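You operate a simulated robot arm through the tools that you are given. There is no shell and no other tool.

You are at the controls of a simulated robot arm. One attempt, no reset.

TASK
Shut the vent, pump the black stopper's test to PASS, vent it, then return the stopper to its cup.

Only the result counts: the job must be done as asked and must still hold three seconds after the hand-in. Knocking over, shifting, dropping, spilling or breaking anything else fails it. Lids that push on must go on centred and level and be pressed home; caps that screw on are set level and turned clockwise until they are tight.

THE ROBOT
A 6-joint arm with a two-finger gripper, fixed in place. Base frame: the origin is on the floor under the middle of its stand, x ahead of it, y to its left, z up. Readings come in cm, rad, newtons and seconds.
With the tool pointing down near the work surface it reaches from about 48 to 82 cm from the base axis. Its first joint turns from -2.897 to 2.897 rad. Payload 1.66 kg.
The tool frame sits at the grasp point between the pads (the TCP): z along the fingers, y along the line on which they close. The tips reach 1.6 cm beyond it. The gripper opens to 11.1 cm; its body begins 10.4 cm behind the TCP.
Orientation is told as [roll, pitch, yaw] about the base's x, y, z axes, in that order, counted from this pose: with the fingers straight down and closing along the base's y, the tool's x points along the base's -x, its y along +y and its z along -z.

THE INTERFACE
- The arm moves only by the tool jog_arm. Its argument "steps" is a list of rows, each a list of 3 entries, a list of its own where there are three numbers: the shift along the tool's x, y, z in cm, then the turn, a rotation vector about the tool's x, y, z in rad, then the gripper command, from -1 (shut) to 1 (fully open), values between in proportion. In form: [[[x, y, z], [rx, ry, rz], gripper], ...]. A call has 1 to 20 rows; each row is the pose to reach, as a shift and turn from the pose commanded when the call began, along the tool's axes at that moment. A row lasts 0.2 s, in which the tool goes at most 5 cm and 0.15 rad; a call with a longer step from one row to the next is refused whole, and so is a gripper value outside its range. Where a pose cannot be reached the arm comes as near as it can. A force on the tool above 40 N (or 10 N above the force at the start of the call, whichever is more), or a blocked arm, ends the call early, and 0.2 s more pass. Each finger travels about 16.98 cm/s and halts on what it meets, pressing with about 32 N; the grip force reading is that of the motor and also rises with nothing between the fingers. The clock runs only during rows and for 0.2 s after the last one: add rows that repeat a pose to give the fingers time. The reply holds the time, the measured pose of the TCP, the force on the tool along the base axes, the opening and the grip force, in the units named above and with some noise, with the torque about the TCP (base axes, N m) and any sound that the robot's microphone picked up.
- Cameras (640 x 400 px; columns grow to the right, rows downward): "scene" is fixed at [5, 50.01, 143.46]; the picture's right is [-0.71, -0.70, 0.00], its down [-0.28, 0.28, -0.92] and it looks along [0.65, -0.65, -0.39] (base axes); focal length 348 px, centre (320, 200). "wrist" rides on the gripper at [7, 1.4, -14.3] in the tool frame; the picture's right is [-0.19, 0.98, 0.00], its down [-0.87, -0.17, -0.47] and it looks along [-0.46, -0.09, 0.88] (tool axes); focal length 230 px, centre (320, 200). There is no depth. A picture from a camera that has moved, and an enlarged one, comes with that camera's place and axes in the base frame and with its lens.
- grab_frame(camera): a new picture of that camera. No time passes.
- move_column(by): moves the trunk up (or, below 0, down) by that many cm; the arm rides with it, the base frame stays. It gives what a move gives, with no picture.
- inspect(camera, box): a new picture of the part [left, top, right, bottom] of that camera's present view, enlarged. No time passes.
- close_job(): hands the job in; it is judged then, once.

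Nothing tells you positions but the pictures and the camera data. Unless the task says otherwise, let go and move clear before handing in.

The tools are called after ">>>" by a JSON object that holds its "op" and its "data". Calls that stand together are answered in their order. jog_arm: Moves the arm, as the interface text tells. Its arguments: {"type":"object","properties":{"steps":{"type":"array","items":{"type":"array"}}},"required":["steps"]} The other tools are called the same way: move_column (by) moves the trunk up or down; grab_frame (camera) takes a picture; inspect (camera, box) takes an enlarged picture of a part of a camera's view; close_job () hands the job in.

At the start:

```text
clock: 0.0
tcp_pos: [57.22, -23.62, 115.49]
orientation: [0.0, 0.0, -0.001]
ft_force: [-0.9, -0.2, -0.1]
wrist_torque: [-0.02, 0.0, -0.01]
gripper_width: 11.09
grip_force: 0.1
trunk travel left (down, up): [-20.0, 39.0]
```

scene: 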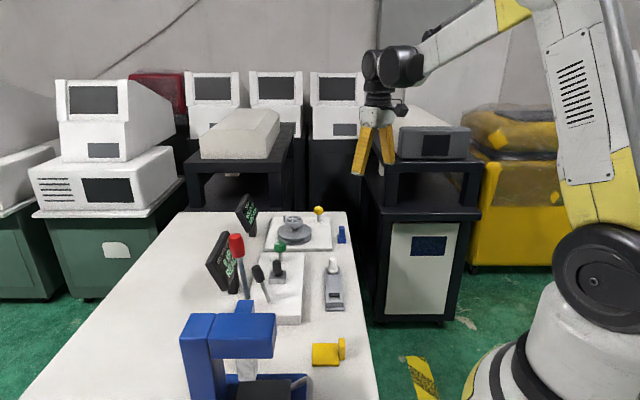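
wrist: 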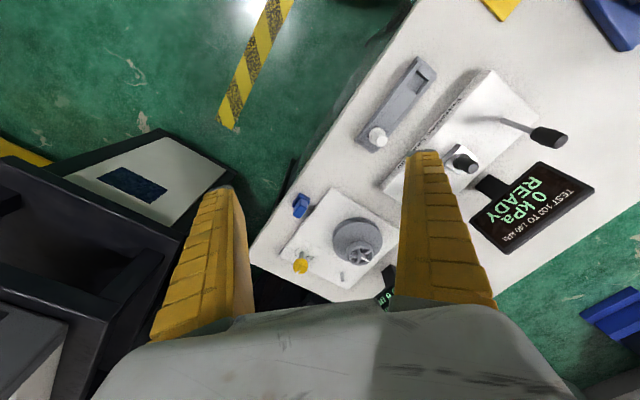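

I see a table with a pump station (lever with black knob, display), another station with a grey dial, and various other objects. I'll look closer at the pictures before moving.

>>> {"op": "inspect", "data": {"camera": "scene", "box": [200, 180, 380, 330]}}

>>> {"op": "inspect", "data": {"camera": "scene", "box": [160, 280, 380, 400]}}

>>> {"op": "inspect", "data": {"camera": "wrist", "box": [340, 40, 620, 260]}}

>>> {"op": "inspect", "data": {"camera": "wrist", "box": [260, 170, 420, 310]}}

```text
2.67 times, centred on (290, 255) of scene
camera zoom: at [5.0, 50.01, 143.46], right [-0.71, -0.7, 0.0], down [-0.28, 0.28, -0.92], along [0.65, -0.65, -0.39], focal length 927 px, centre (400, 53)
```

zoom: 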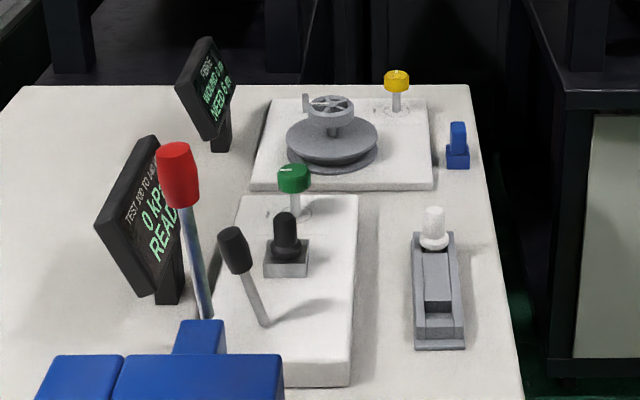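

```text
2.91 times, centred on (270, 340) of scene
camera zoom: at [5.0, 50.01, 143.46], right [-0.71, -0.7, 0.0], down [-0.28, 0.28, -0.92], along [0.65, -0.65, -0.39], focal length 1011 px, centre (466, -207)
```

zoom: 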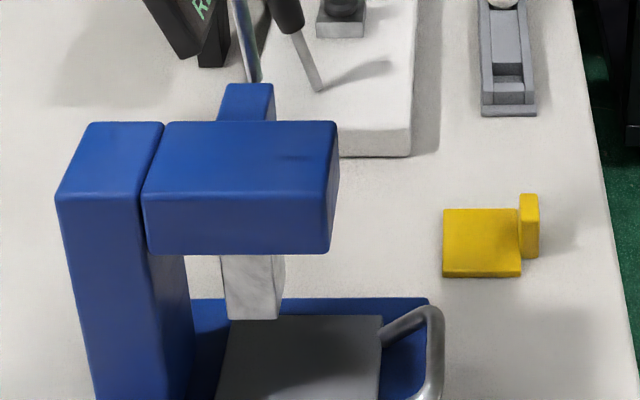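

```text
1.82 times, centred on (480, 150) of wrist
camera zoom: at [50.2, -22.11, 129.65], right [0.19, 0.98, 0.0], down [0.87, -0.17, 0.47], along [0.46, -0.09, -0.88], focal length 418 px, centre (29, 291)
```

zoom: 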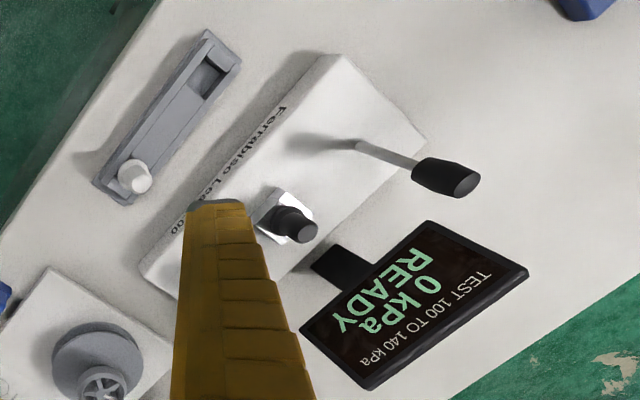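

```text
2.86 times, centred on (340, 240) of wrist
camera zoom: at [50.2, -22.11, 129.65], right [0.19, 0.98, 0.0], down [0.87, -0.17, 0.47], along [0.46, -0.09, -0.88], focal length 657 px, centre (263, 86)
```

zoom: 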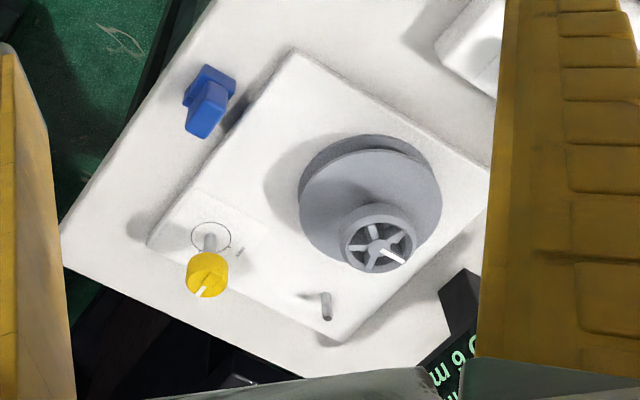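

The tester looks to be near x≈70, y≈0, with its deck around z≈85–90. I'll move the arm carefully sideways at the present height to get better wrist views.

>>> {"op": "jog_arm", "data": {"steps": [[[1, 4, 0], [0, 0, 0], 1], [[2, 8, 0], [0, 0, 0], 1], [[3, 12, 0], [0, 0, 0], 1], [[4, 15, 0], [0, 0, 0], 1], [[4, 15, 0], [0, 0, 0], 1]]}}

>>> {"op": "grab_frame", "data": {"camera": "wrist"}}

>>> {"op": "grab_frame", "data": {"camera": "scene"}}

```text
clock: 1.2
tcp_pos: [53.28, -8.59, 115.54]
orientation: [0.0, 0.0, 0.0]
ft_force: [0.2, 0.5, 0.7]
wrist_torque: [-0.01, -0.03, -0.03]
gripper_width: 11.09
grip_force: 0.0
trunk travel left (down, up): [-20.0, 39.0]
```

```text
taken
camera wrist: at [46.19, -7.08, 129.68], right [0.19, 0.98, 0.0], down [0.87, -0.17, 0.47], along [0.46, -0.09, -0.88], focal length 230 px, centre (320, 200)
```

wrist: 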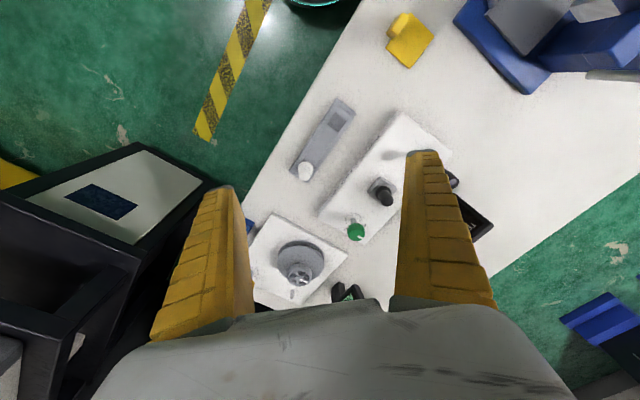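

```text
taken
```

scene: 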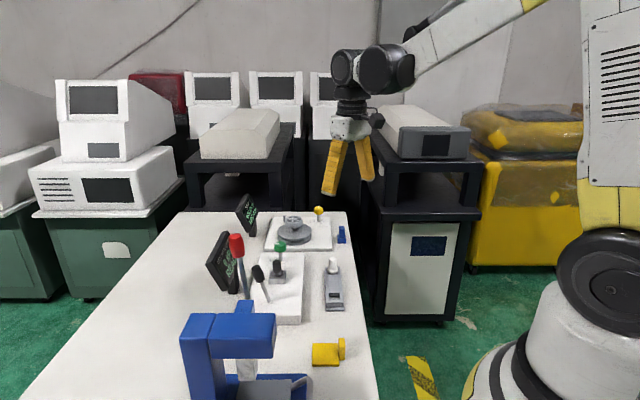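

The tester and its neighbours are in view now. I'll enlarge the parts.

>>> {"op": "inspect", "data": {"camera": "wrist", "box": [270, 80, 430, 200]}}

>>> {"op": "inspect", "data": {"camera": "wrist", "box": [240, 190, 400, 310]}}

>>> {"op": "inspect", "data": {"camera": "wrist", "box": [340, 0, 640, 200]}}

```text
3.33 times, centred on (350, 140) of wrist
camera zoom: at [46.19, -7.08, 129.68], right [0.19, 0.98, 0.0], down [0.87, -0.17, 0.47], along [0.46, -0.09, -0.88], focal length 767 px, centre (220, 400)
```

zoom: 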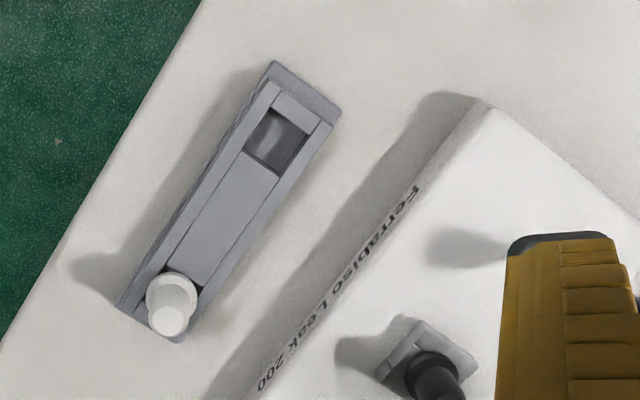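

```text
3.33 times, centred on (320, 250) of wrist
camera zoom: at [46.19, -7.08, 129.68], right [0.19, 0.98, 0.0], down [0.87, -0.17, 0.47], along [0.46, -0.09, -0.88], focal length 767 px, centre (320, 33)
```

zoom: 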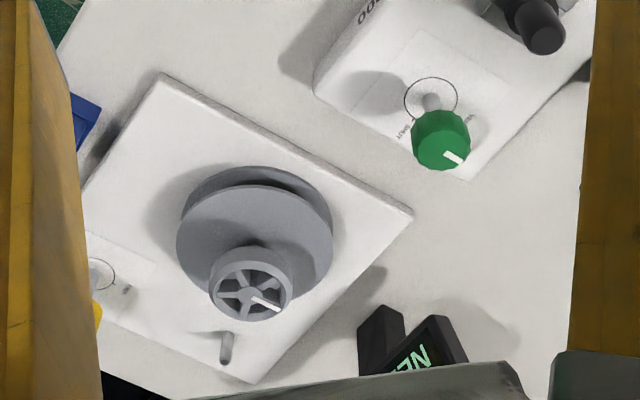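

```text
2.00 times, centred on (490, 100) of wrist
camera zoom: at [46.19, -7.08, 129.68], right [0.19, 0.98, 0.0], down [0.87, -0.17, 0.47], along [0.46, -0.09, -0.88], focal length 460 px, centre (-20, 400)
```

zoom: 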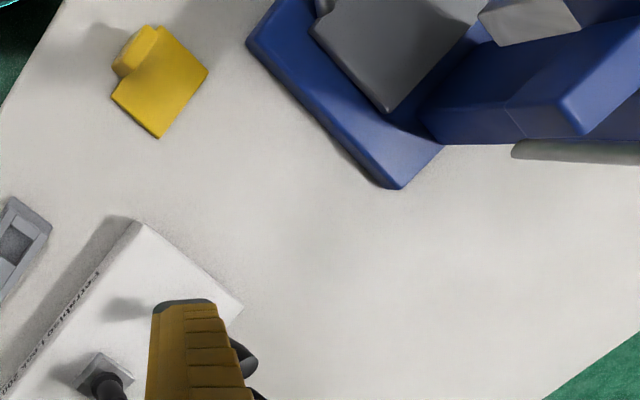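

The tester carries a green vent knob, the black stopper seated in the square grey port, and a pump lever. A tray beside it has a white stopper and an empty recess, most likely the black stopper's cup. I'll move in closer above the tester to read the labels.

>>> {"op": "jog_arm", "data": {"steps": [[[-2, 2, 2], [0, 0, 0], 1], [[-4, 4, 4], [0, 0, 0], 1], [[-6, 6, 7], [0, 0, 0], 1], [[-8, 8, 10], [0, 0, 0], 1], [[-8.5, 8.5, 11.5], [0, 0, 0], 1], [[-8.5, 8.5, 11.5], [0, 0, 0], 1]]}}

>>> {"op": "grab_frame", "data": {"camera": "wrist"}}

>>> {"op": "inspect", "data": {"camera": "wrist", "box": [240, 100, 400, 200]}}

>>> {"op": "inspect", "data": {"camera": "wrist", "box": [240, 190, 400, 290]}}

```text
clock: 2.6
tcp_pos: [61.67, -0.18, 103.95]
orientation: [-0.002, 0.0, 0.001]
ft_force: [0.0, 0.6, 0.8]
wrist_torque: [0.02, 0.01, 0.0]
gripper_width: 11.09
grip_force: 0.0
trunk travel left (down, up): [-20.0, 39.0]
```

```text
taken
camera wrist: at [54.69, 1.4, 118.14], right [0.19, 0.98, 0.0], down [0.87, -0.17, 0.47], along [0.46, -0.09, -0.88], focal length 230 px, centre (320, 200)
```

wrist: 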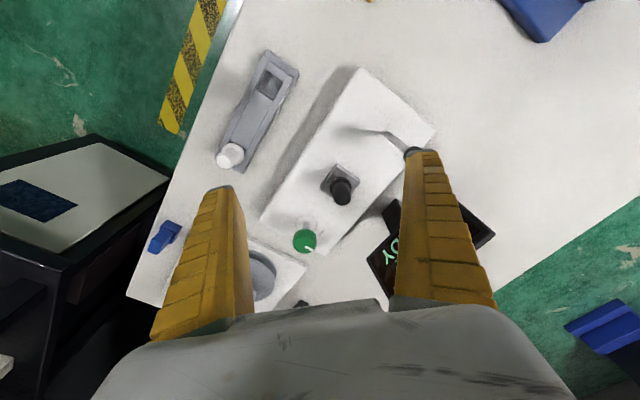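

```text
4.00 times, centred on (320, 150) of wrist
camera zoom: at [54.69, 1.4, 118.14], right [0.19, 0.98, 0.0], down [0.87, -0.17, 0.47], along [0.46, -0.09, -0.88], focal length 920 px, centre (320, 400)
```

zoom: 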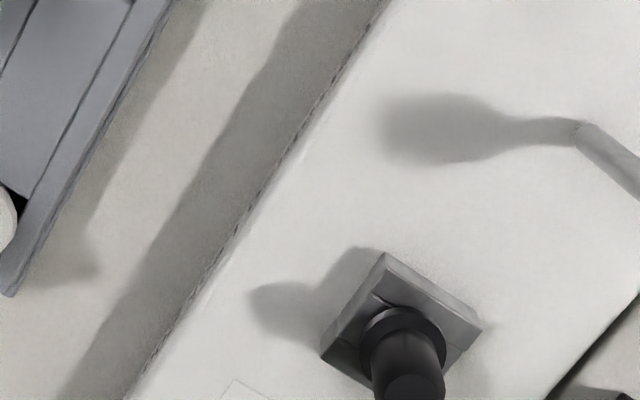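

```text
4.00 times, centred on (320, 240) of wrist
camera zoom: at [54.69, 1.4, 118.14], right [0.19, 0.98, 0.0], down [0.87, -0.17, 0.47], along [0.46, -0.09, -0.88], focal length 920 px, centre (320, 40)
```

zoom: 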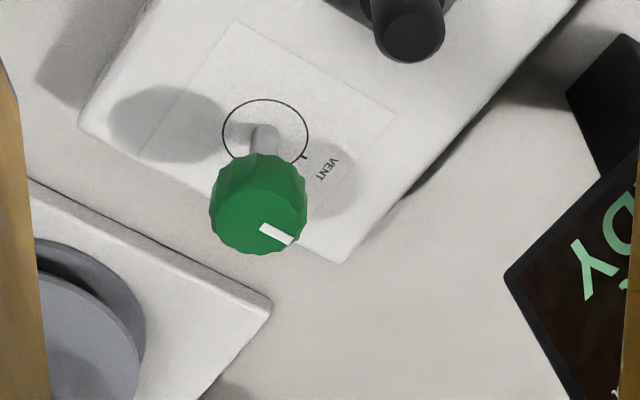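

The knob points to VENT, and SHUT lies on the far side of the ring (a quarter turn clockwise from above). I'll look closer at the knob.

>>> {"op": "jog_arm", "data": {"steps": [[[-3, -1, 1], [0, 0, 0], 1], [[-6, -2.5, 2.5], [0, 0, 0], 1], [[-9, -4, 4], [0, 0, 0], 1], [[-9, -4, 4], [0, 0, 0], 1]]}}

>>> {"op": "grab_frame", "data": {"camera": "wrist"}}

>>> {"op": "inspect", "data": {"camera": "wrist", "box": [250, 130, 410, 230]}}

```text
clock: 3.6
tcp_pos: [70.65, -4.1, 99.91]
orientation: [-0.001, 0.0, 0.0]
ft_force: [0.2, 0.8, -0.6]
wrist_torque: [-0.01, 0.01, 0.0]
gripper_width: 11.08
grip_force: 0.1
trunk travel left (down, up): [-20.0, 39.0]
```

```text
taken
camera wrist: at [63.66, -2.57, 114.2], right [0.19, 0.98, 0.0], down [0.87, -0.17, 0.47], along [0.46, -0.09, -0.88], focal length 230 px, centre (320, 200)
```

wrist: 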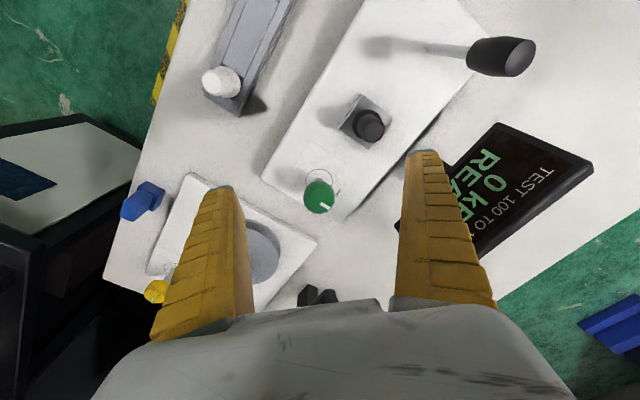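

```text
4.00 times, centred on (330, 180) of wrist
camera zoom: at [63.66, -2.57, 114.2], right [0.19, 0.98, 0.0], down [0.87, -0.17, 0.47], along [0.46, -0.09, -0.88], focal length 920 px, centre (280, 280)
```

zoom: 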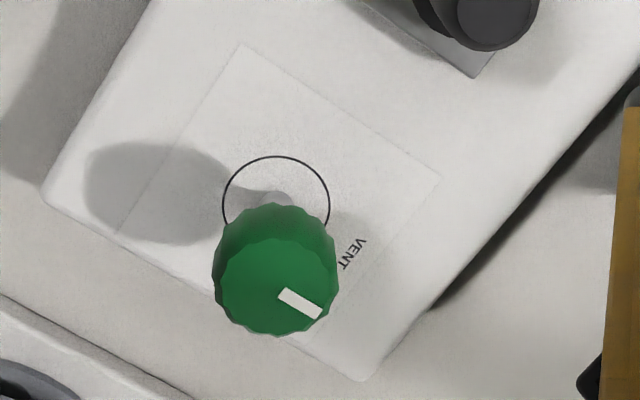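

The knob axis is about [75.9, -5.1], knob top z≈91, deck z≈85.4, pointer at VENT (45°). I'll line up above the knob with the tool yawed +45° and the gripper partly closed.

>>> {"op": "jog_arm", "data": {"steps": [[[-1, -0.2, 0.5], [0, 0, -0.14], 0.6], [[-2, -0.4, 1], [0, 0, -0.28], 0.2], [[-3, -0.6, 1.5], [0, 0, -0.42], 0.1], [[-4, -0.8, 2], [0, 0, -0.56], 0.1], [[-5.2, -1.0, 3], [0, 0, -0.7], 0.1], [[-5.2, -1.0, 3.9], [0, 0, -0.785], 0.1], [[-5.2, -1.0, 3.9], [0, 0, -0.785], 0.1]]}}

>>> {"op": "grab_frame", "data": {"camera": "wrist"}}

>>> {"op": "inspect", "data": {"camera": "wrist", "box": [240, 150, 400, 250]}}

>>> {"op": "grab_frame", "data": {"camera": "scene"}}

```text
clock: 5.2
tcp_pos: [75.95, -5.06, 96.18]
orientation: [-0.001, -0.001, 0.788]
ft_force: [0.2, -0.2, 0.6]
wrist_torque: [0.02, 0.0, 0.02]
gripper_width: 6.29
grip_force: 1.6
trunk travel left (down, up): [-20.0, 39.0]
```

```text
taken
camera wrist: at [70.03, -8.92, 110.29], right [-0.56, 0.83, 0.0], down [0.73, 0.5, 0.47], along [0.39, 0.26, -0.88], focal length 230 px, centre (320, 200)
```

wrist: 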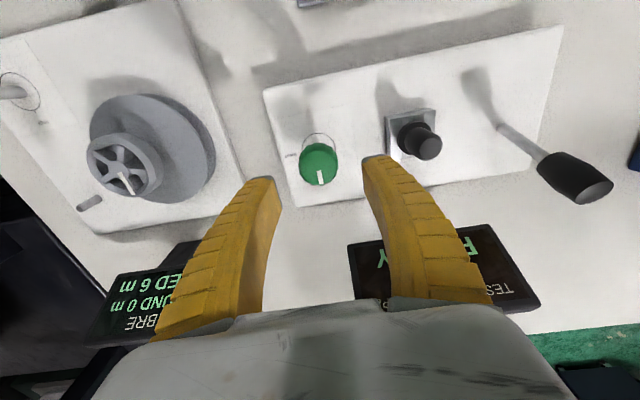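

```text
4.00 times, centred on (320, 200) of wrist
camera zoom: at [70.03, -8.92, 110.29], right [-0.56, 0.83, 0.0], down [0.73, 0.5, 0.47], along [0.39, 0.26, -0.88], focal length 920 px, centre (320, 200)
```

zoom: 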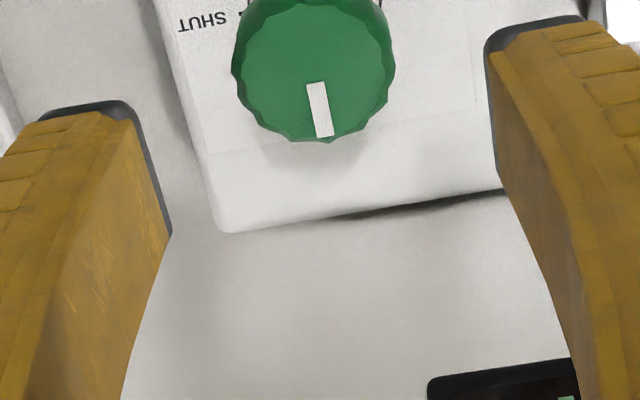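

```text
taken
```

scene: 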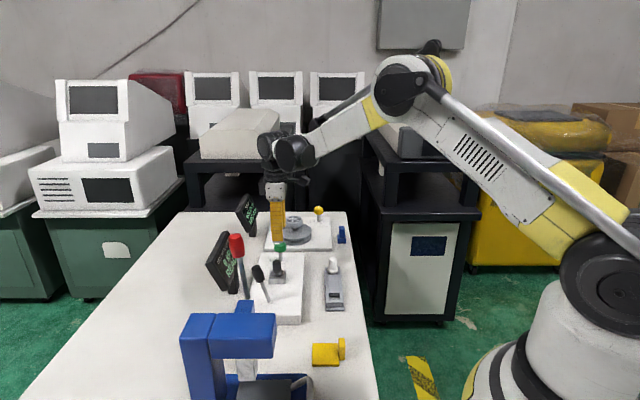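

The tool is above the knob and SHUT is confirmed on the left side of this view. I'll lower so the pads straddle the knob and check.

>>> {"op": "jog_arm", "data": {"steps": [[[0.2, 0, 2], [0, 0, 0], 0.1], [[0.2, 0, 4], [0, 0, 0], 0.1], [[0.2, 0, 6], [0, 0, 0], 0.1], [[0.2, 0, 6], [0, 0, 0], 0.1]]}}

>>> {"op": "grab_frame", "data": {"camera": "wrist"}}

>>> {"op": "inspect", "data": {"camera": "scene", "box": [230, 170, 350, 290]}}

```text
clock: 6.2
tcp_pos: [75.89, -5.17, 90.01]
orientation: [0.002, 0.0, 0.785]
ft_force: [0.1, 1.1, 0.0]
wrist_torque: [0.0, 0.02, -0.01]
gripper_width: 6.28
grip_force: 1.1
trunk travel left (down, up): [-20.0, 39.0]
```

```text
taken
camera wrist: at [69.86, -9.0, 104.19], right [-0.56, 0.83, 0.0], down [0.73, 0.49, 0.47], along [0.39, 0.26, -0.88], focal length 230 px, centre (320, 200)
```

wrist: 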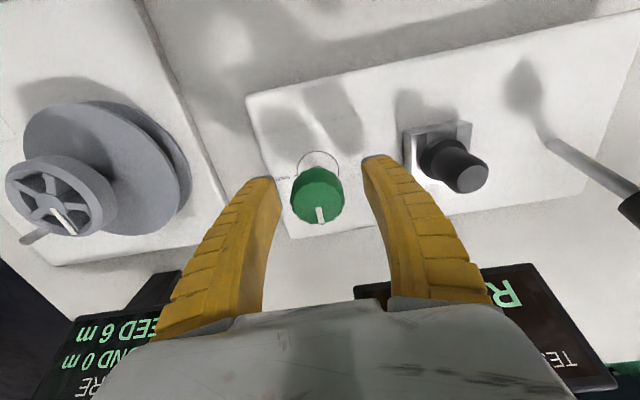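

```text
3.33 times, centred on (290, 230) of scene
camera zoom: at [5.0, 50.01, 143.46], right [-0.71, -0.7, 0.0], down [-0.28, 0.28, -0.92], along [0.65, -0.65, -0.39], focal length 1159 px, centre (420, 100)
```

zoom: 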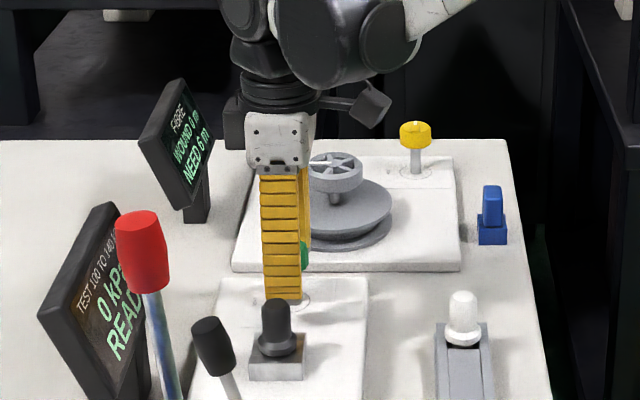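

The knob sits between the pads at TCP height. Closing on it.

>>> {"op": "jog_arm", "data": {"steps": [[[0, 0, 0], [0, 0, 0], -0.2], [[0, 0, 0], [0, 0, 0], -0.5], [[0, 0, 0], [0, 0, 0], -0.5]]}}

>>> {"op": "grab_frame", "data": {"camera": "wrist"}}

```text
clock: 7.0
tcp_pos: [75.73, -5.21, 90.01]
orientation: [0.0, 0.0, 0.785]
ft_force: [6.5, -5.0, 1.0]
wrist_torque: [-0.02, -0.06, 0.0]
gripper_width: 3.51
grip_force: 5.7
trunk travel left (down, up): [-20.0, 39.0]
```

```text
taken
camera wrist: at [69.91, -9.05, 104.18], right [-0.56, 0.83, 0.0], down [0.73, 0.49, 0.47], along [0.39, 0.26, -0.88], focal length 230 px, centre (320, 200)
```

wrist: 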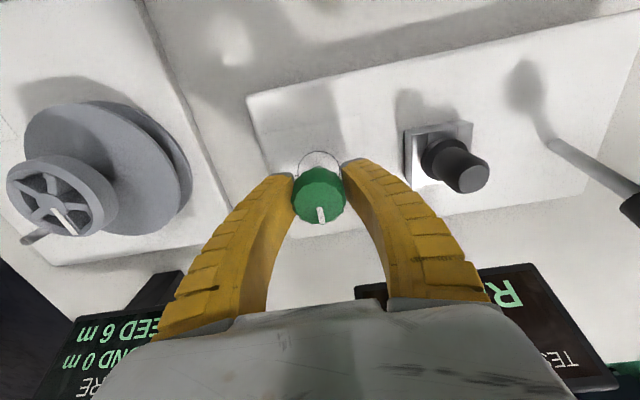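

The grip is on the knob (3.5 cm). I'll ease the slight sideways force and turn it a quarter turn clockwise towards SHUT.

>>> {"op": "jog_arm", "data": {"steps": [[[0, -0.1, 0], [0, 0, 0], -0.8], [[0, -0.1, 0], [0, 0, 0.13], -0.8], [[0, -0.1, 0], [0, 0, 0.26], -0.8], [[0, -0.1, 0], [0, 0, 0.39], -0.8], [[0, -0.1, 0], [0, 0, 0.52], -0.8], [[0, -0.1, 0], [0, 0, 0.65], -0.8], [[0, -0.1, 0], [0, 0, 0.78], -0.8], [[0, -0.1, 0], [0, 0, 0.91], -0.8], [[0, -0.1, 0], [0, 0, 1.04], -0.8], [[0, -0.1, 0], [0, 0, 1.17], -0.8], [[0, -0.1, 0], [0, 0, 1.3], -0.8], [[0, -0.1, 0], [0, 0, 1.43], -0.8], [[0, -0.1, 0], [0, 0, 1.56], -0.8], [[0, -0.1, 0], [0, 0, 1.57], -0.8]]}}

>>> {"op": "grab_frame", "data": {"camera": "wrist"}}

>>> {"op": "inspect", "data": {"camera": "wrist", "box": [240, 150, 400, 250]}}

>>> {"op": "inspect", "data": {"camera": "scene", "box": [190, 170, 350, 290]}}

```text
clock: 10.0
tcp_pos: [75.95, -5.18, 90.04]
orientation: [0.0, -0.002, -0.785]
ft_force: [15.7, 15.2, 4.2]
wrist_torque: [-0.22, -0.37, 0.03]
gripper_width: 3.04
grip_force: 33.7
trunk travel left (down, up): [-20.0, 39.0]
```

```text
taken
camera wrist: at [71.91, 0.89, 104.22], right [0.83, 0.56, 0.0], down [0.49, -0.73, 0.47], along [0.26, -0.39, -0.88], focal length 230 px, centre (320, 200)
```

wrist: 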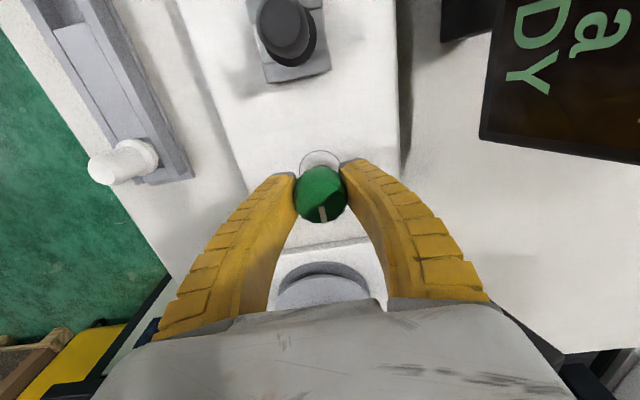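

```text
4.00 times, centred on (320, 200) of wrist
camera zoom: at [71.91, 0.89, 104.22], right [0.83, 0.56, 0.0], down [0.49, -0.73, 0.47], along [0.26, -0.39, -0.88], focal length 920 px, centre (320, 200)
```

zoom: 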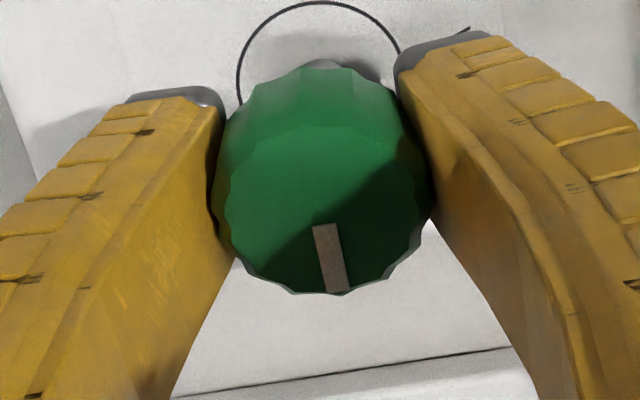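

```text
3.33 times, centred on (270, 230) of scene
camera zoom: at [5.0, 50.01, 143.46], right [-0.71, -0.7, 0.0], down [-0.28, 0.28, -0.92], along [0.65, -0.65, -0.39], focal length 1159 px, centre (487, 100)
```

zoom: 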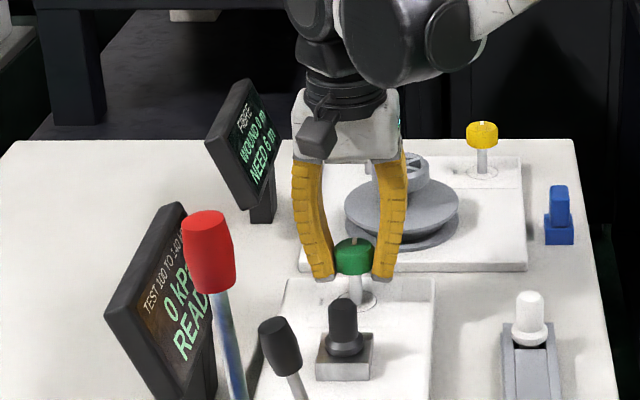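

The pointer now faces the SHUT side. I'll release, rise and check the pointer.

>>> {"op": "jog_arm", "data": {"steps": [[[0, 0, 0], [0, 0, 0], -0.3], [[0, 0, 0], [0, 0, 0], 0.1], [[0, 0, 0], [0, 0, 0], 0.1], [[0, 0, -2], [0, 0, 0], 0.1], [[0, 0, -5], [0, 0, 0], 0.1], [[0, 0, -8], [0, 0, 0], 0.1], [[0, 0, -8], [0, 0, 0], 0.1]]}}

>>> {"op": "grab_frame", "data": {"camera": "wrist"}}

>>> {"op": "inspect", "data": {"camera": "wrist", "box": [240, 110, 400, 210]}}

>>> {"op": "inspect", "data": {"camera": "scene", "box": [190, 170, 350, 290]}}

```text
clock: 11.6
tcp_pos: [75.81, -5.19, 98.05]
orientation: [0.0, 0.0, -0.783]
ft_force: [0.2, -0.2, -0.5]
wrist_torque: [0.01, -0.01, -0.03]
gripper_width: 6.31
grip_force: 1.1
trunk travel left (down, up): [-20.0, 39.0]
```

```text
taken
camera wrist: at [71.84, 0.74, 112.26], right [0.83, 0.56, 0.0], down [0.49, -0.73, 0.47], along [0.26, -0.39, -0.88], focal length 230 px, centre (320, 200)
```

wrist: 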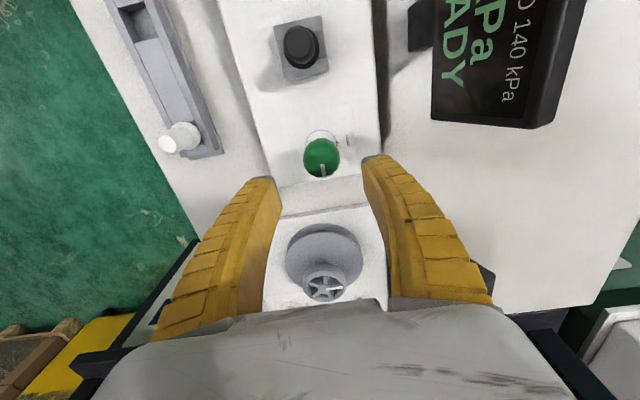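

```text
4.00 times, centred on (320, 160) of wrist
camera zoom: at [71.84, 0.74, 112.26], right [0.83, 0.56, 0.0], down [0.49, -0.73, 0.47], along [0.26, -0.39, -0.88], focal length 920 px, centre (320, 360)
```

zoom: 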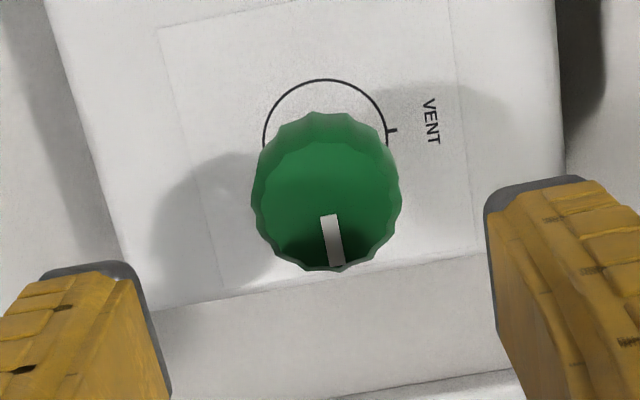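

```text
3.33 times, centred on (270, 230) of scene
camera zoom: at [5.0, 50.01, 143.46], right [-0.71, -0.7, 0.0], down [-0.28, 0.28, -0.92], along [0.65, -0.65, -0.39], focal length 1159 px, centre (487, 100)
```

zoom: 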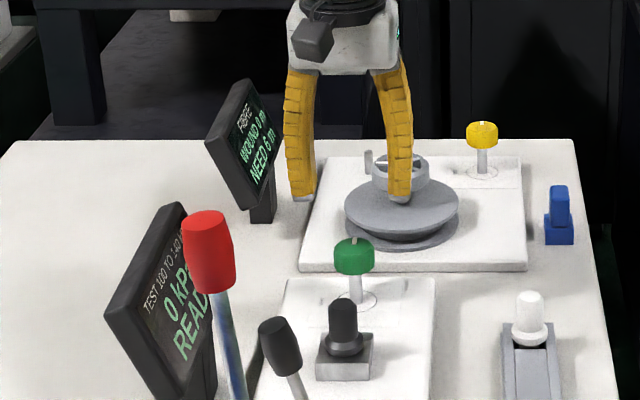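

The vent pointer is at SHUT. Next is the pump lever; I'll rise, turn to yaw +45° and look at the lever and the red-handled press next to it.

>>> {"op": "jog_arm", "data": {"steps": [[[0, 0, -3], [0, 0, -0.1], 0.1], [[0, 0, -6], [0, 0, -0.22], 0.1], [[0, 0, -9], [0, 0, -0.35], 0.1], [[1, 0, -12], [0, 0, -0.48], 0.1], [[2.5, 0.3, -12], [0, 0, -0.61], 0.1], [[4, 0.6, -12], [0, 0, -0.74], 0.1], [[6, 0.9, -12], [0, 0, -0.87], 0.1], [[8, 1.2, -12], [0, 0, -1.0], 0.1], [[10, 1.4, -12], [0, 0, -1.13], 0.1], [[11, 1.6, -12], [0, 0, -1.26], 0.1], [[12, 1.7, -12], [0, 0, -1.39], 0.1], [[12.7, 1.7, -12], [0, 0, -1.52], 0.1], [[12.7, 1.7, -12], [0, 0, -1.57], 0.1], [[12.7, 1.7, -12], [0, 0, -1.57], 0.1]]}}

>>> {"op": "grab_frame", "data": {"camera": "wrist"}}

>>> {"op": "grab_frame", "data": {"camera": "scene"}}

```text
clock: 14.6
tcp_pos: [68.1, 4.8, 109.99]
orientation: [0.0, 0.001, 0.789]
ft_force: [-0.3, -0.2, 0.2]
wrist_torque: [0.03, 0.01, 0.01]
gripper_width: 6.31
grip_force: 1.5
trunk travel left (down, up): [-20.0, 39.0]
```

```text
taken
camera wrist: at [62.1, 1.05, 124.23], right [-0.56, 0.83, 0.0], down [0.73, 0.49, 0.47], along [0.39, 0.26, -0.88], focal length 230 px, centre (320, 200)
```

wrist: 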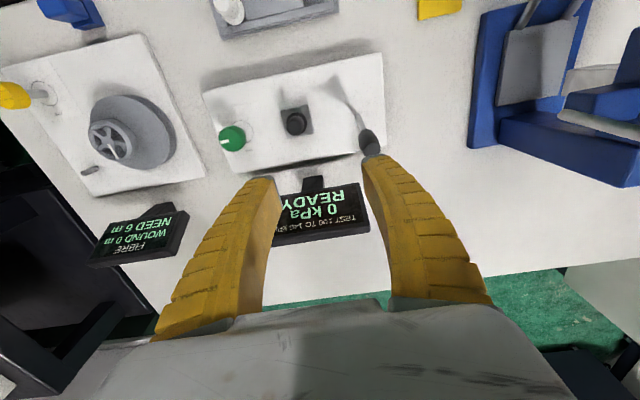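

```text
taken
```

scene: 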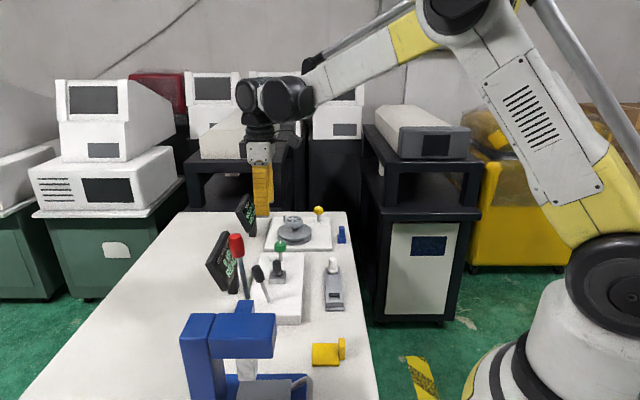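

>>> {"op": "inspect", "data": {"camera": "wrist", "box": [440, 0, 640, 200]}}

>>> {"op": "inspect", "data": {"camera": "scene", "box": [170, 210, 310, 350]}}

```text
2.00 times, centred on (540, 100) of wrist
camera zoom: at [62.1, 1.05, 124.23], right [-0.56, 0.83, 0.0], down [0.73, 0.49, 0.47], along [0.39, 0.26, -0.88], focal length 460 px, centre (-120, 400)
```

zoom: 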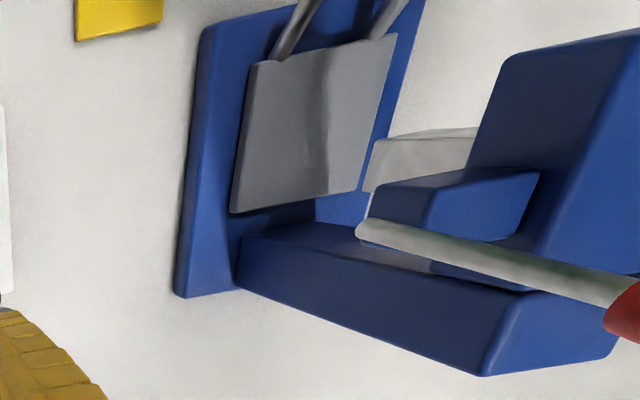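

```text
2.86 times, centred on (240, 280) of scene
camera zoom: at [5.0, 50.01, 143.46], right [-0.71, -0.7, 0.0], down [-0.28, 0.28, -0.92], along [0.65, -0.65, -0.39], focal length 993 px, centre (549, -29)
```

zoom: 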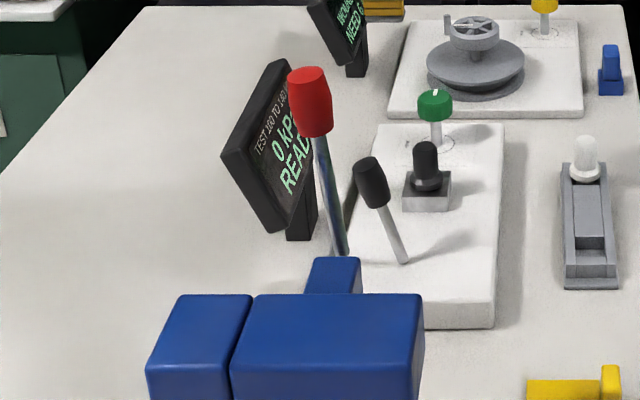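

The red press lever is a near-vertical column at about [52.5, 22.5], z 101–115; the pump knob's top is near [65.2, 11.2, 95.5], leaning towards the display. I'll line up above the pump knob.

>>> {"op": "jog_arm", "data": {"steps": [[[-0.5, 2, 0], [0, 0, 0], 0.1], [[-1.2, 4, 0], [0, 0, 0], 0.1], [[-1.94, 6.6, 2], [0, 0, 0], 0.1], [[-1.94, 6.6, 5], [0, 0, 0], 0.1], [[-1.94, 6.6, 7.5], [0, 0, 0], 0.1], [[-1.94, 6.6, 7.5], [0, 0, 0], 0.1]]}}

>>> {"op": "grab_frame", "data": {"camera": "wrist"}}

>>> {"op": "inspect", "data": {"camera": "wrist", "box": [240, 110, 400, 210]}}

>>> {"op": "inspect", "data": {"camera": "scene", "box": [170, 130, 350, 310]}}

```text
clock: 16.0
tcp_pos: [64.75, 10.84, 102.6]
orientation: [0.001, 0.0, 0.786]
ft_force: [1.0, 0.3, 0.3]
wrist_torque: [-0.02, -0.04, 0.01]
gripper_width: 6.31
grip_force: 0.9
trunk travel left (down, up): [-20.0, 39.0]
```

```text
taken
camera wrist: at [58.79, 7.05, 116.72], right [-0.56, 0.83, 0.0], down [0.73, 0.49, 0.47], along [0.39, 0.26, -0.88], focal length 230 px, centre (320, 200)
```

wrist: 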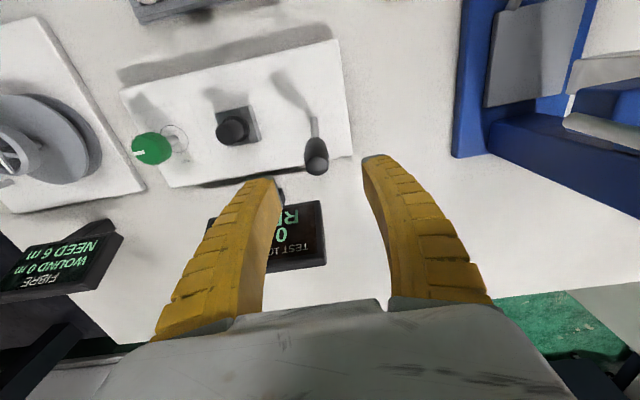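

```text
4.00 times, centred on (320, 160) of wrist
camera zoom: at [58.79, 7.05, 116.72], right [-0.56, 0.83, 0.0], down [0.73, 0.49, 0.47], along [0.39, 0.26, -0.88], focal length 920 px, centre (320, 360)
```

zoom: 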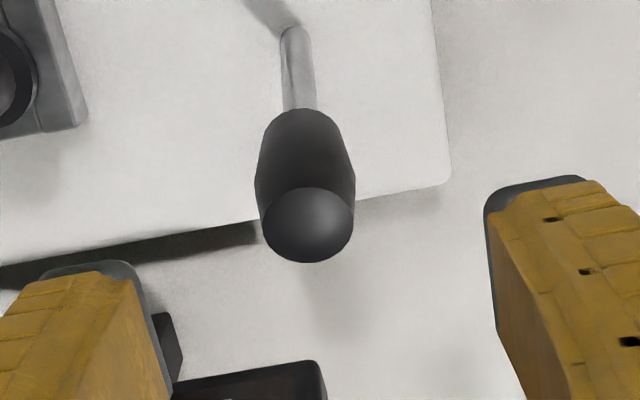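

```text
2.22 times, centred on (260, 220) of scene
camera zoom: at [5.0, 50.01, 143.46], right [-0.71, -0.7, 0.0], down [-0.28, 0.28, -0.92], along [0.65, -0.65, -0.39], focal length 773 px, centre (453, 156)
```

zoom: 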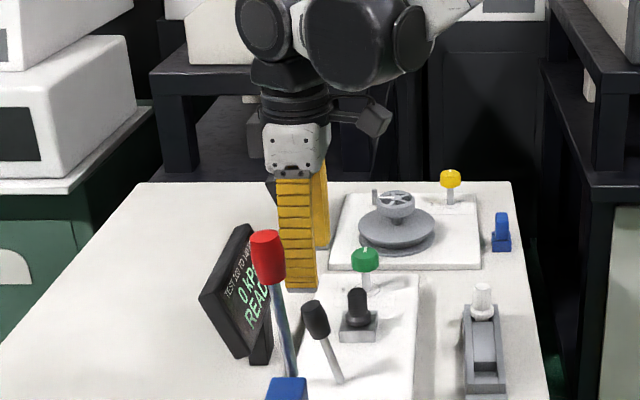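

The pump knob is about 2.2 cm wide, leaning ≈17° towards the display, foot near [63.2, 8.8]. I'll lower around it and close.

>>> {"op": "jog_arm", "data": {"steps": [[[0.17, -0.24, 3], [0, 0, 0], 0.0], [[0.17, -0.24, 6], [0, 0, 0], 0.0], [[0.17, -0.24, 9.2], [0, 0, 0], 0.0], [[0.17, -0.24, 9.2], [0, 0, 0], 0.0]]}}

>>> {"op": "grab_frame", "data": {"camera": "wrist"}}

>>> {"op": "inspect", "data": {"camera": "scene", "box": [170, 130, 350, 310]}}

```text
clock: 17.0
tcp_pos: [64.89, 10.58, 93.19]
orientation: [0.001, 0.001, 0.785]
ft_force: [0.8, 0.3, 0.4]
wrist_torque: [0.06, -0.01, -0.02]
gripper_width: 5.76
grip_force: 1.9
trunk travel left (down, up): [-20.0, 39.0]
```

```text
taken
camera wrist: at [58.89, 6.78, 107.35], right [-0.56, 0.83, 0.0], down [0.73, 0.49, 0.47], along [0.39, 0.26, -0.88], focal length 230 px, centre (320, 200)
```

wrist: 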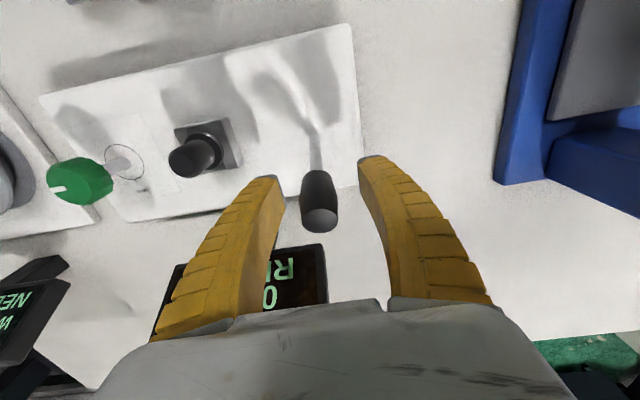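

```text
2.22 times, centred on (260, 220) of scene
camera zoom: at [5.0, 50.01, 143.46], right [-0.71, -0.7, 0.0], down [-0.28, 0.28, -0.92], along [0.65, -0.65, -0.39], focal length 773 px, centre (453, 156)
```

zoom: 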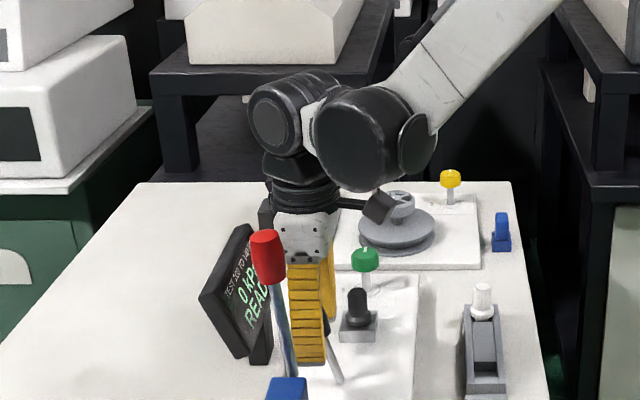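

The knob is centred between the pads; closing.

>>> {"op": "jog_arm", "data": {"steps": [[[0, 0, 0], [0, 0, 0], -0.4], [[0, 0, 0], [0, 0, 0], -0.7], [[0, 0, 0], [0, 0, 0], -0.7]]}}

>>> {"op": "grab_frame", "data": {"camera": "wrist"}}

```text
clock: 17.8
tcp_pos: [64.84, 10.5, 93.21]
orientation: [0.0, 0.0, 0.785]
ft_force: [3.4, -8.4, 5.6]
wrist_torque: [-0.4, 0.3, 0.0]
gripper_width: 2.14
grip_force: 33.9
trunk travel left (down, up): [-20.0, 39.0]
```

```text
taken
camera wrist: at [58.89, 6.66, 107.4], right [-0.56, 0.83, 0.0], down [0.73, 0.49, 0.47], along [0.39, 0.26, -0.88], focal length 230 px, centre (320, 200)
```

wrist: 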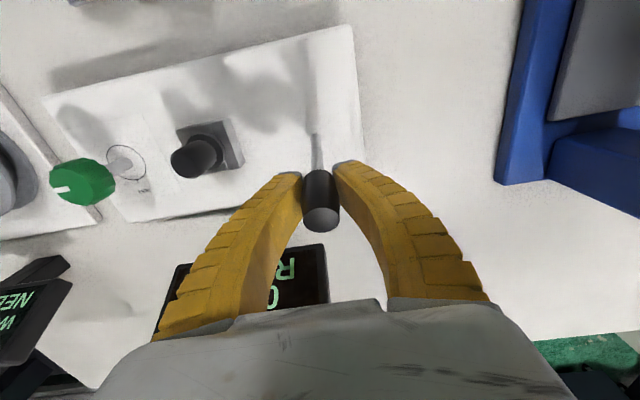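

The knob is held at 2.1 cm. I'll try a small swing away from the display (towards the tray side) and watch force and the display.

>>> {"op": "jog_arm", "data": {"steps": [[[0.2, -0.1, -0.05], [0, 0, 0], -0.7], [[0.74, -0.1, -0.19], [0, 0, 0], -0.7], [[1.59, -0.1, -0.32], [0, 0, 0], -0.7], [[1.59, -0.1, -0.32], [0, 0, 0], -0.7]]}}

>>> {"op": "grab_frame", "data": {"camera": "wrist"}}

>>> {"op": "inspect", "data": {"camera": "scene", "box": [190, 210, 310, 310]}}

```text
clock: 18.8
tcp_pos: [63.7, 9.43, 93.58]
orientation: [0.001, 0.0, 0.787]
ft_force: [8.4, 4.5, -0.1]
wrist_torque: [0.5, -0.5, 0.02]
gripper_width: 2.04
grip_force: 34.1
trunk travel left (down, up): [-20.0, 39.0]
```

```text
taken
camera wrist: at [57.89, 5.61, 107.76], right [-0.56, 0.83, 0.0], down [0.73, 0.49, 0.47], along [0.39, 0.27, -0.88], focal length 230 px, centre (320, 200)
```

wrist: 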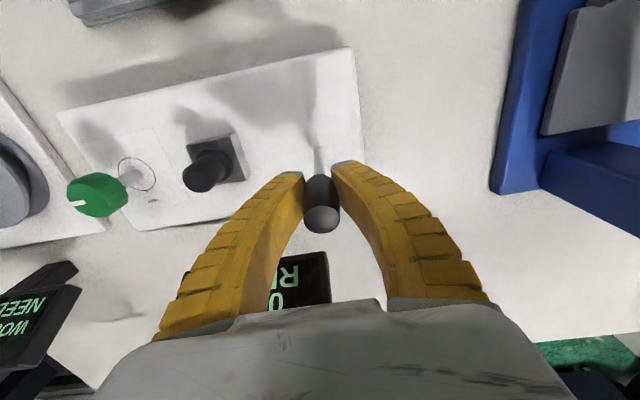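

```text
4.00 times, centred on (250, 260) of scene
camera zoom: at [5.0, 50.01, 143.46], right [-0.71, -0.7, 0.0], down [-0.28, 0.28, -0.92], along [0.65, -0.65, -0.39], focal length 1391 px, centre (600, -40)
```

zoom: 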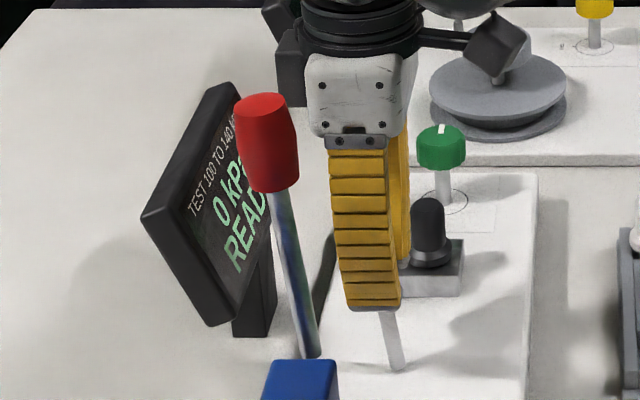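

The lever follows with light resistance. I'll continue the stroke.

>>> {"op": "jog_arm", "data": {"steps": [[[0.43, 0, -0.03], [0, 0, 0], -0.7], [[0.854, 0, -0.045], [0, 0, 0], -0.7], [[1.28, 0, -0.03], [0, 0, 0], -0.7], [[1.708, 0, 0], [0, 0, 0], -0.7], [[2.13, 0, 0.06], [0, 0, 0], -0.7], [[2.55, 0, 0.135], [0, 0, 0], -0.7], [[2.55, 0, 0.135], [0, 0, 0], -0.7]]}}

>>> {"op": "grab_frame", "data": {"camera": "wrist"}}

>>> {"op": "inspect", "data": {"camera": "scene", "box": [190, 210, 310, 310]}}

```text
clock: 20.4
tcp_pos: [61.85, 7.53, 93.43]
orientation: [0.001, 0.002, 0.787]
ft_force: [14.0, 7.0, 1.2]
wrist_torque: [0.69, -0.72, -0.04]
gripper_width: 2.25
grip_force: 33.8
trunk travel left (down, up): [-20.0, 39.0]
```

```text
taken
camera wrist: at [56.06, 3.8, 107.62], right [-0.56, 0.83, 0.0], down [0.73, 0.49, 0.47], along [0.39, 0.26, -0.88], focal length 230 px, centre (320, 200)
```

wrist: 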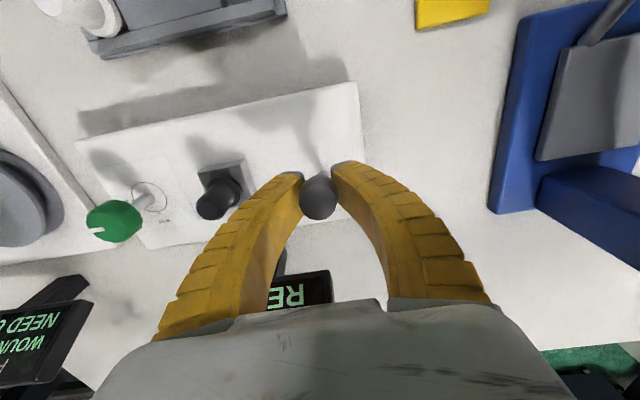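

```text
4.00 times, centred on (250, 260) of scene
camera zoom: at [5.0, 50.01, 143.46], right [-0.71, -0.7, 0.0], down [-0.28, 0.28, -0.92], along [0.65, -0.65, -0.39], focal length 1391 px, centre (600, -40)
```

zoom: 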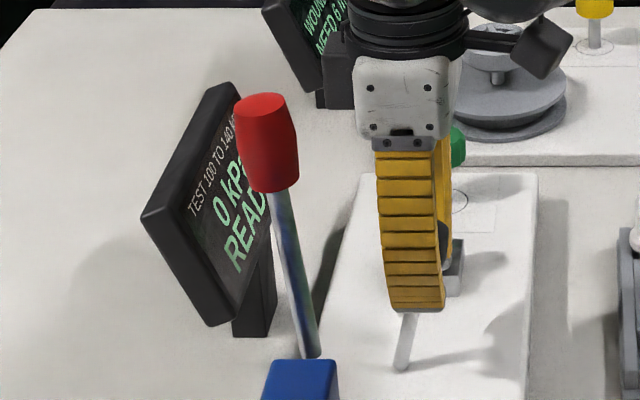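

Still 0 kPa with the lever at roughly −12°. Continuing the stroke.

>>> {"op": "jog_arm", "data": {"steps": [[[0.41, 0, 0.1], [0, 0, 0], -0.7], [[0.825, 0, 0.22], [0, 0, 0], -0.7], [[1.22, 0, 0.37], [0, 0, 0], -0.7], [[1.62, 0, 0.53], [0, 0, 0], -0.7], [[1.62, 0, 0.53], [0, 0, 0], -0.7]]}}

>>> {"op": "grab_frame", "data": {"camera": "wrist"}}

>>> {"op": "inspect", "data": {"camera": "scene", "box": [190, 210, 310, 310]}}

```text
clock: 21.6
tcp_pos: [60.81, 6.49, 92.98]
orientation: [0.0, 0.001, 0.788]
ft_force: [14.9, 5.8, 5.0]
wrist_torque: [0.77, -0.77, 0.0]
gripper_width: 2.3
grip_force: 33.6
trunk travel left (down, up): [-20.0, 39.0]
```

```text
taken
camera wrist: at [54.92, 2.65, 107.11], right [-0.56, 0.83, 0.0], down [0.73, 0.49, 0.47], along [0.39, 0.26, -0.88], focal length 230 px, centre (320, 200)
```

wrist: 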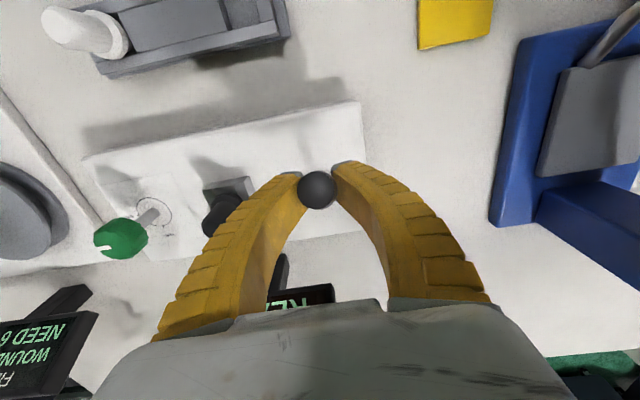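

```text
4.00 times, centred on (250, 260) of scene
camera zoom: at [5.0, 50.01, 143.46], right [-0.71, -0.7, 0.0], down [-0.28, 0.28, -0.92], along [0.65, -0.65, -0.39], focal length 1391 px, centre (600, -40)
```

zoom: 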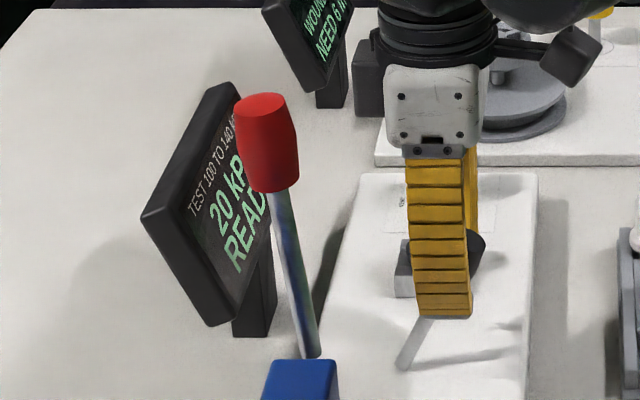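

The display shows 20 kPa after that stroke, so each full stroke seems to add about 20 kPa. I'll swing back and repeat one stroke.

>>> {"op": "jog_arm", "data": {"steps": [[[-1.07, 0, -0.39], [0, 0, 0], -0.7], [[-2.18, 0, -0.63], [0, 0, 0], -0.7], [[-3.32, 0, -0.71], [0, 0, 0], -0.7], [[-4.46, 0, -0.63], [0, 0, 0], -0.7], [[-5.57, 0, -0.39], [0, 0, 0], -0.7], [[-5.72, 0, -0.35], [0, 0, 0], -0.7], [[-5.72, 0, -0.35], [0, 0, 0], -0.7]]}}

>>> {"op": "inspect", "data": {"camera": "scene", "box": [190, 210, 310, 310]}}

>>> {"op": "grab_frame", "data": {"camera": "wrist"}}

```text
clock: 23.2
tcp_pos: [64.74, 10.31, 93.49]
orientation: [0.0, 0.0, 0.786]
ft_force: [-13.6, -16.5, 2.6]
wrist_torque: [-0.69, 0.71, 0.02]
gripper_width: 2.05
grip_force: 33.7
trunk travel left (down, up): [-20.0, 39.0]
```

```text
4.00 times, centred on (250, 260) of scene
camera zoom: at [5.0, 50.01, 143.46], right [-0.71, -0.7, 0.0], down [-0.28, 0.28, -0.92], along [0.65, -0.65, -0.39], focal length 1391 px, centre (600, -40)
```

zoom: 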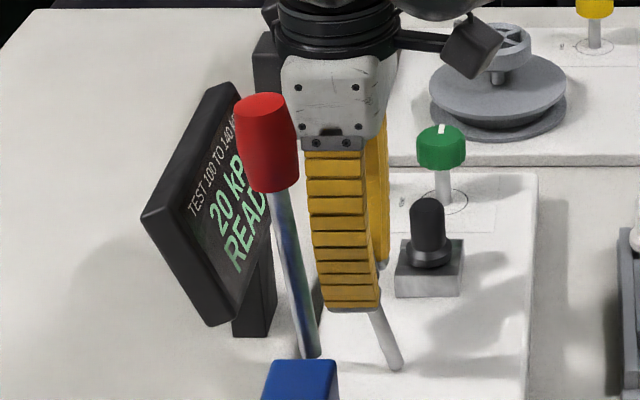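

```text
taken
camera wrist: at [58.78, 6.53, 107.65], right [-0.56, 0.83, 0.0], down [0.73, 0.49, 0.47], along [0.39, 0.26, -0.88], focal length 230 px, centre (320, 200)
```

wrist: 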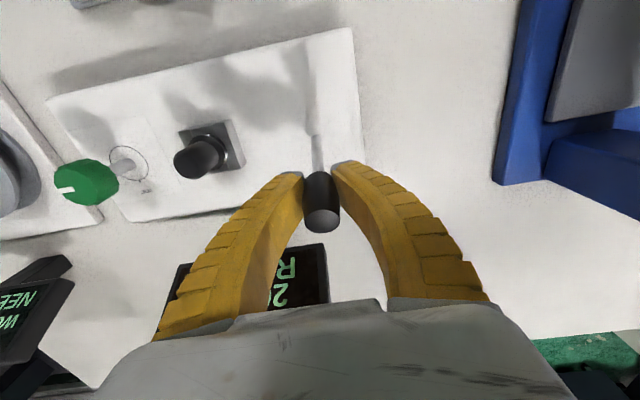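

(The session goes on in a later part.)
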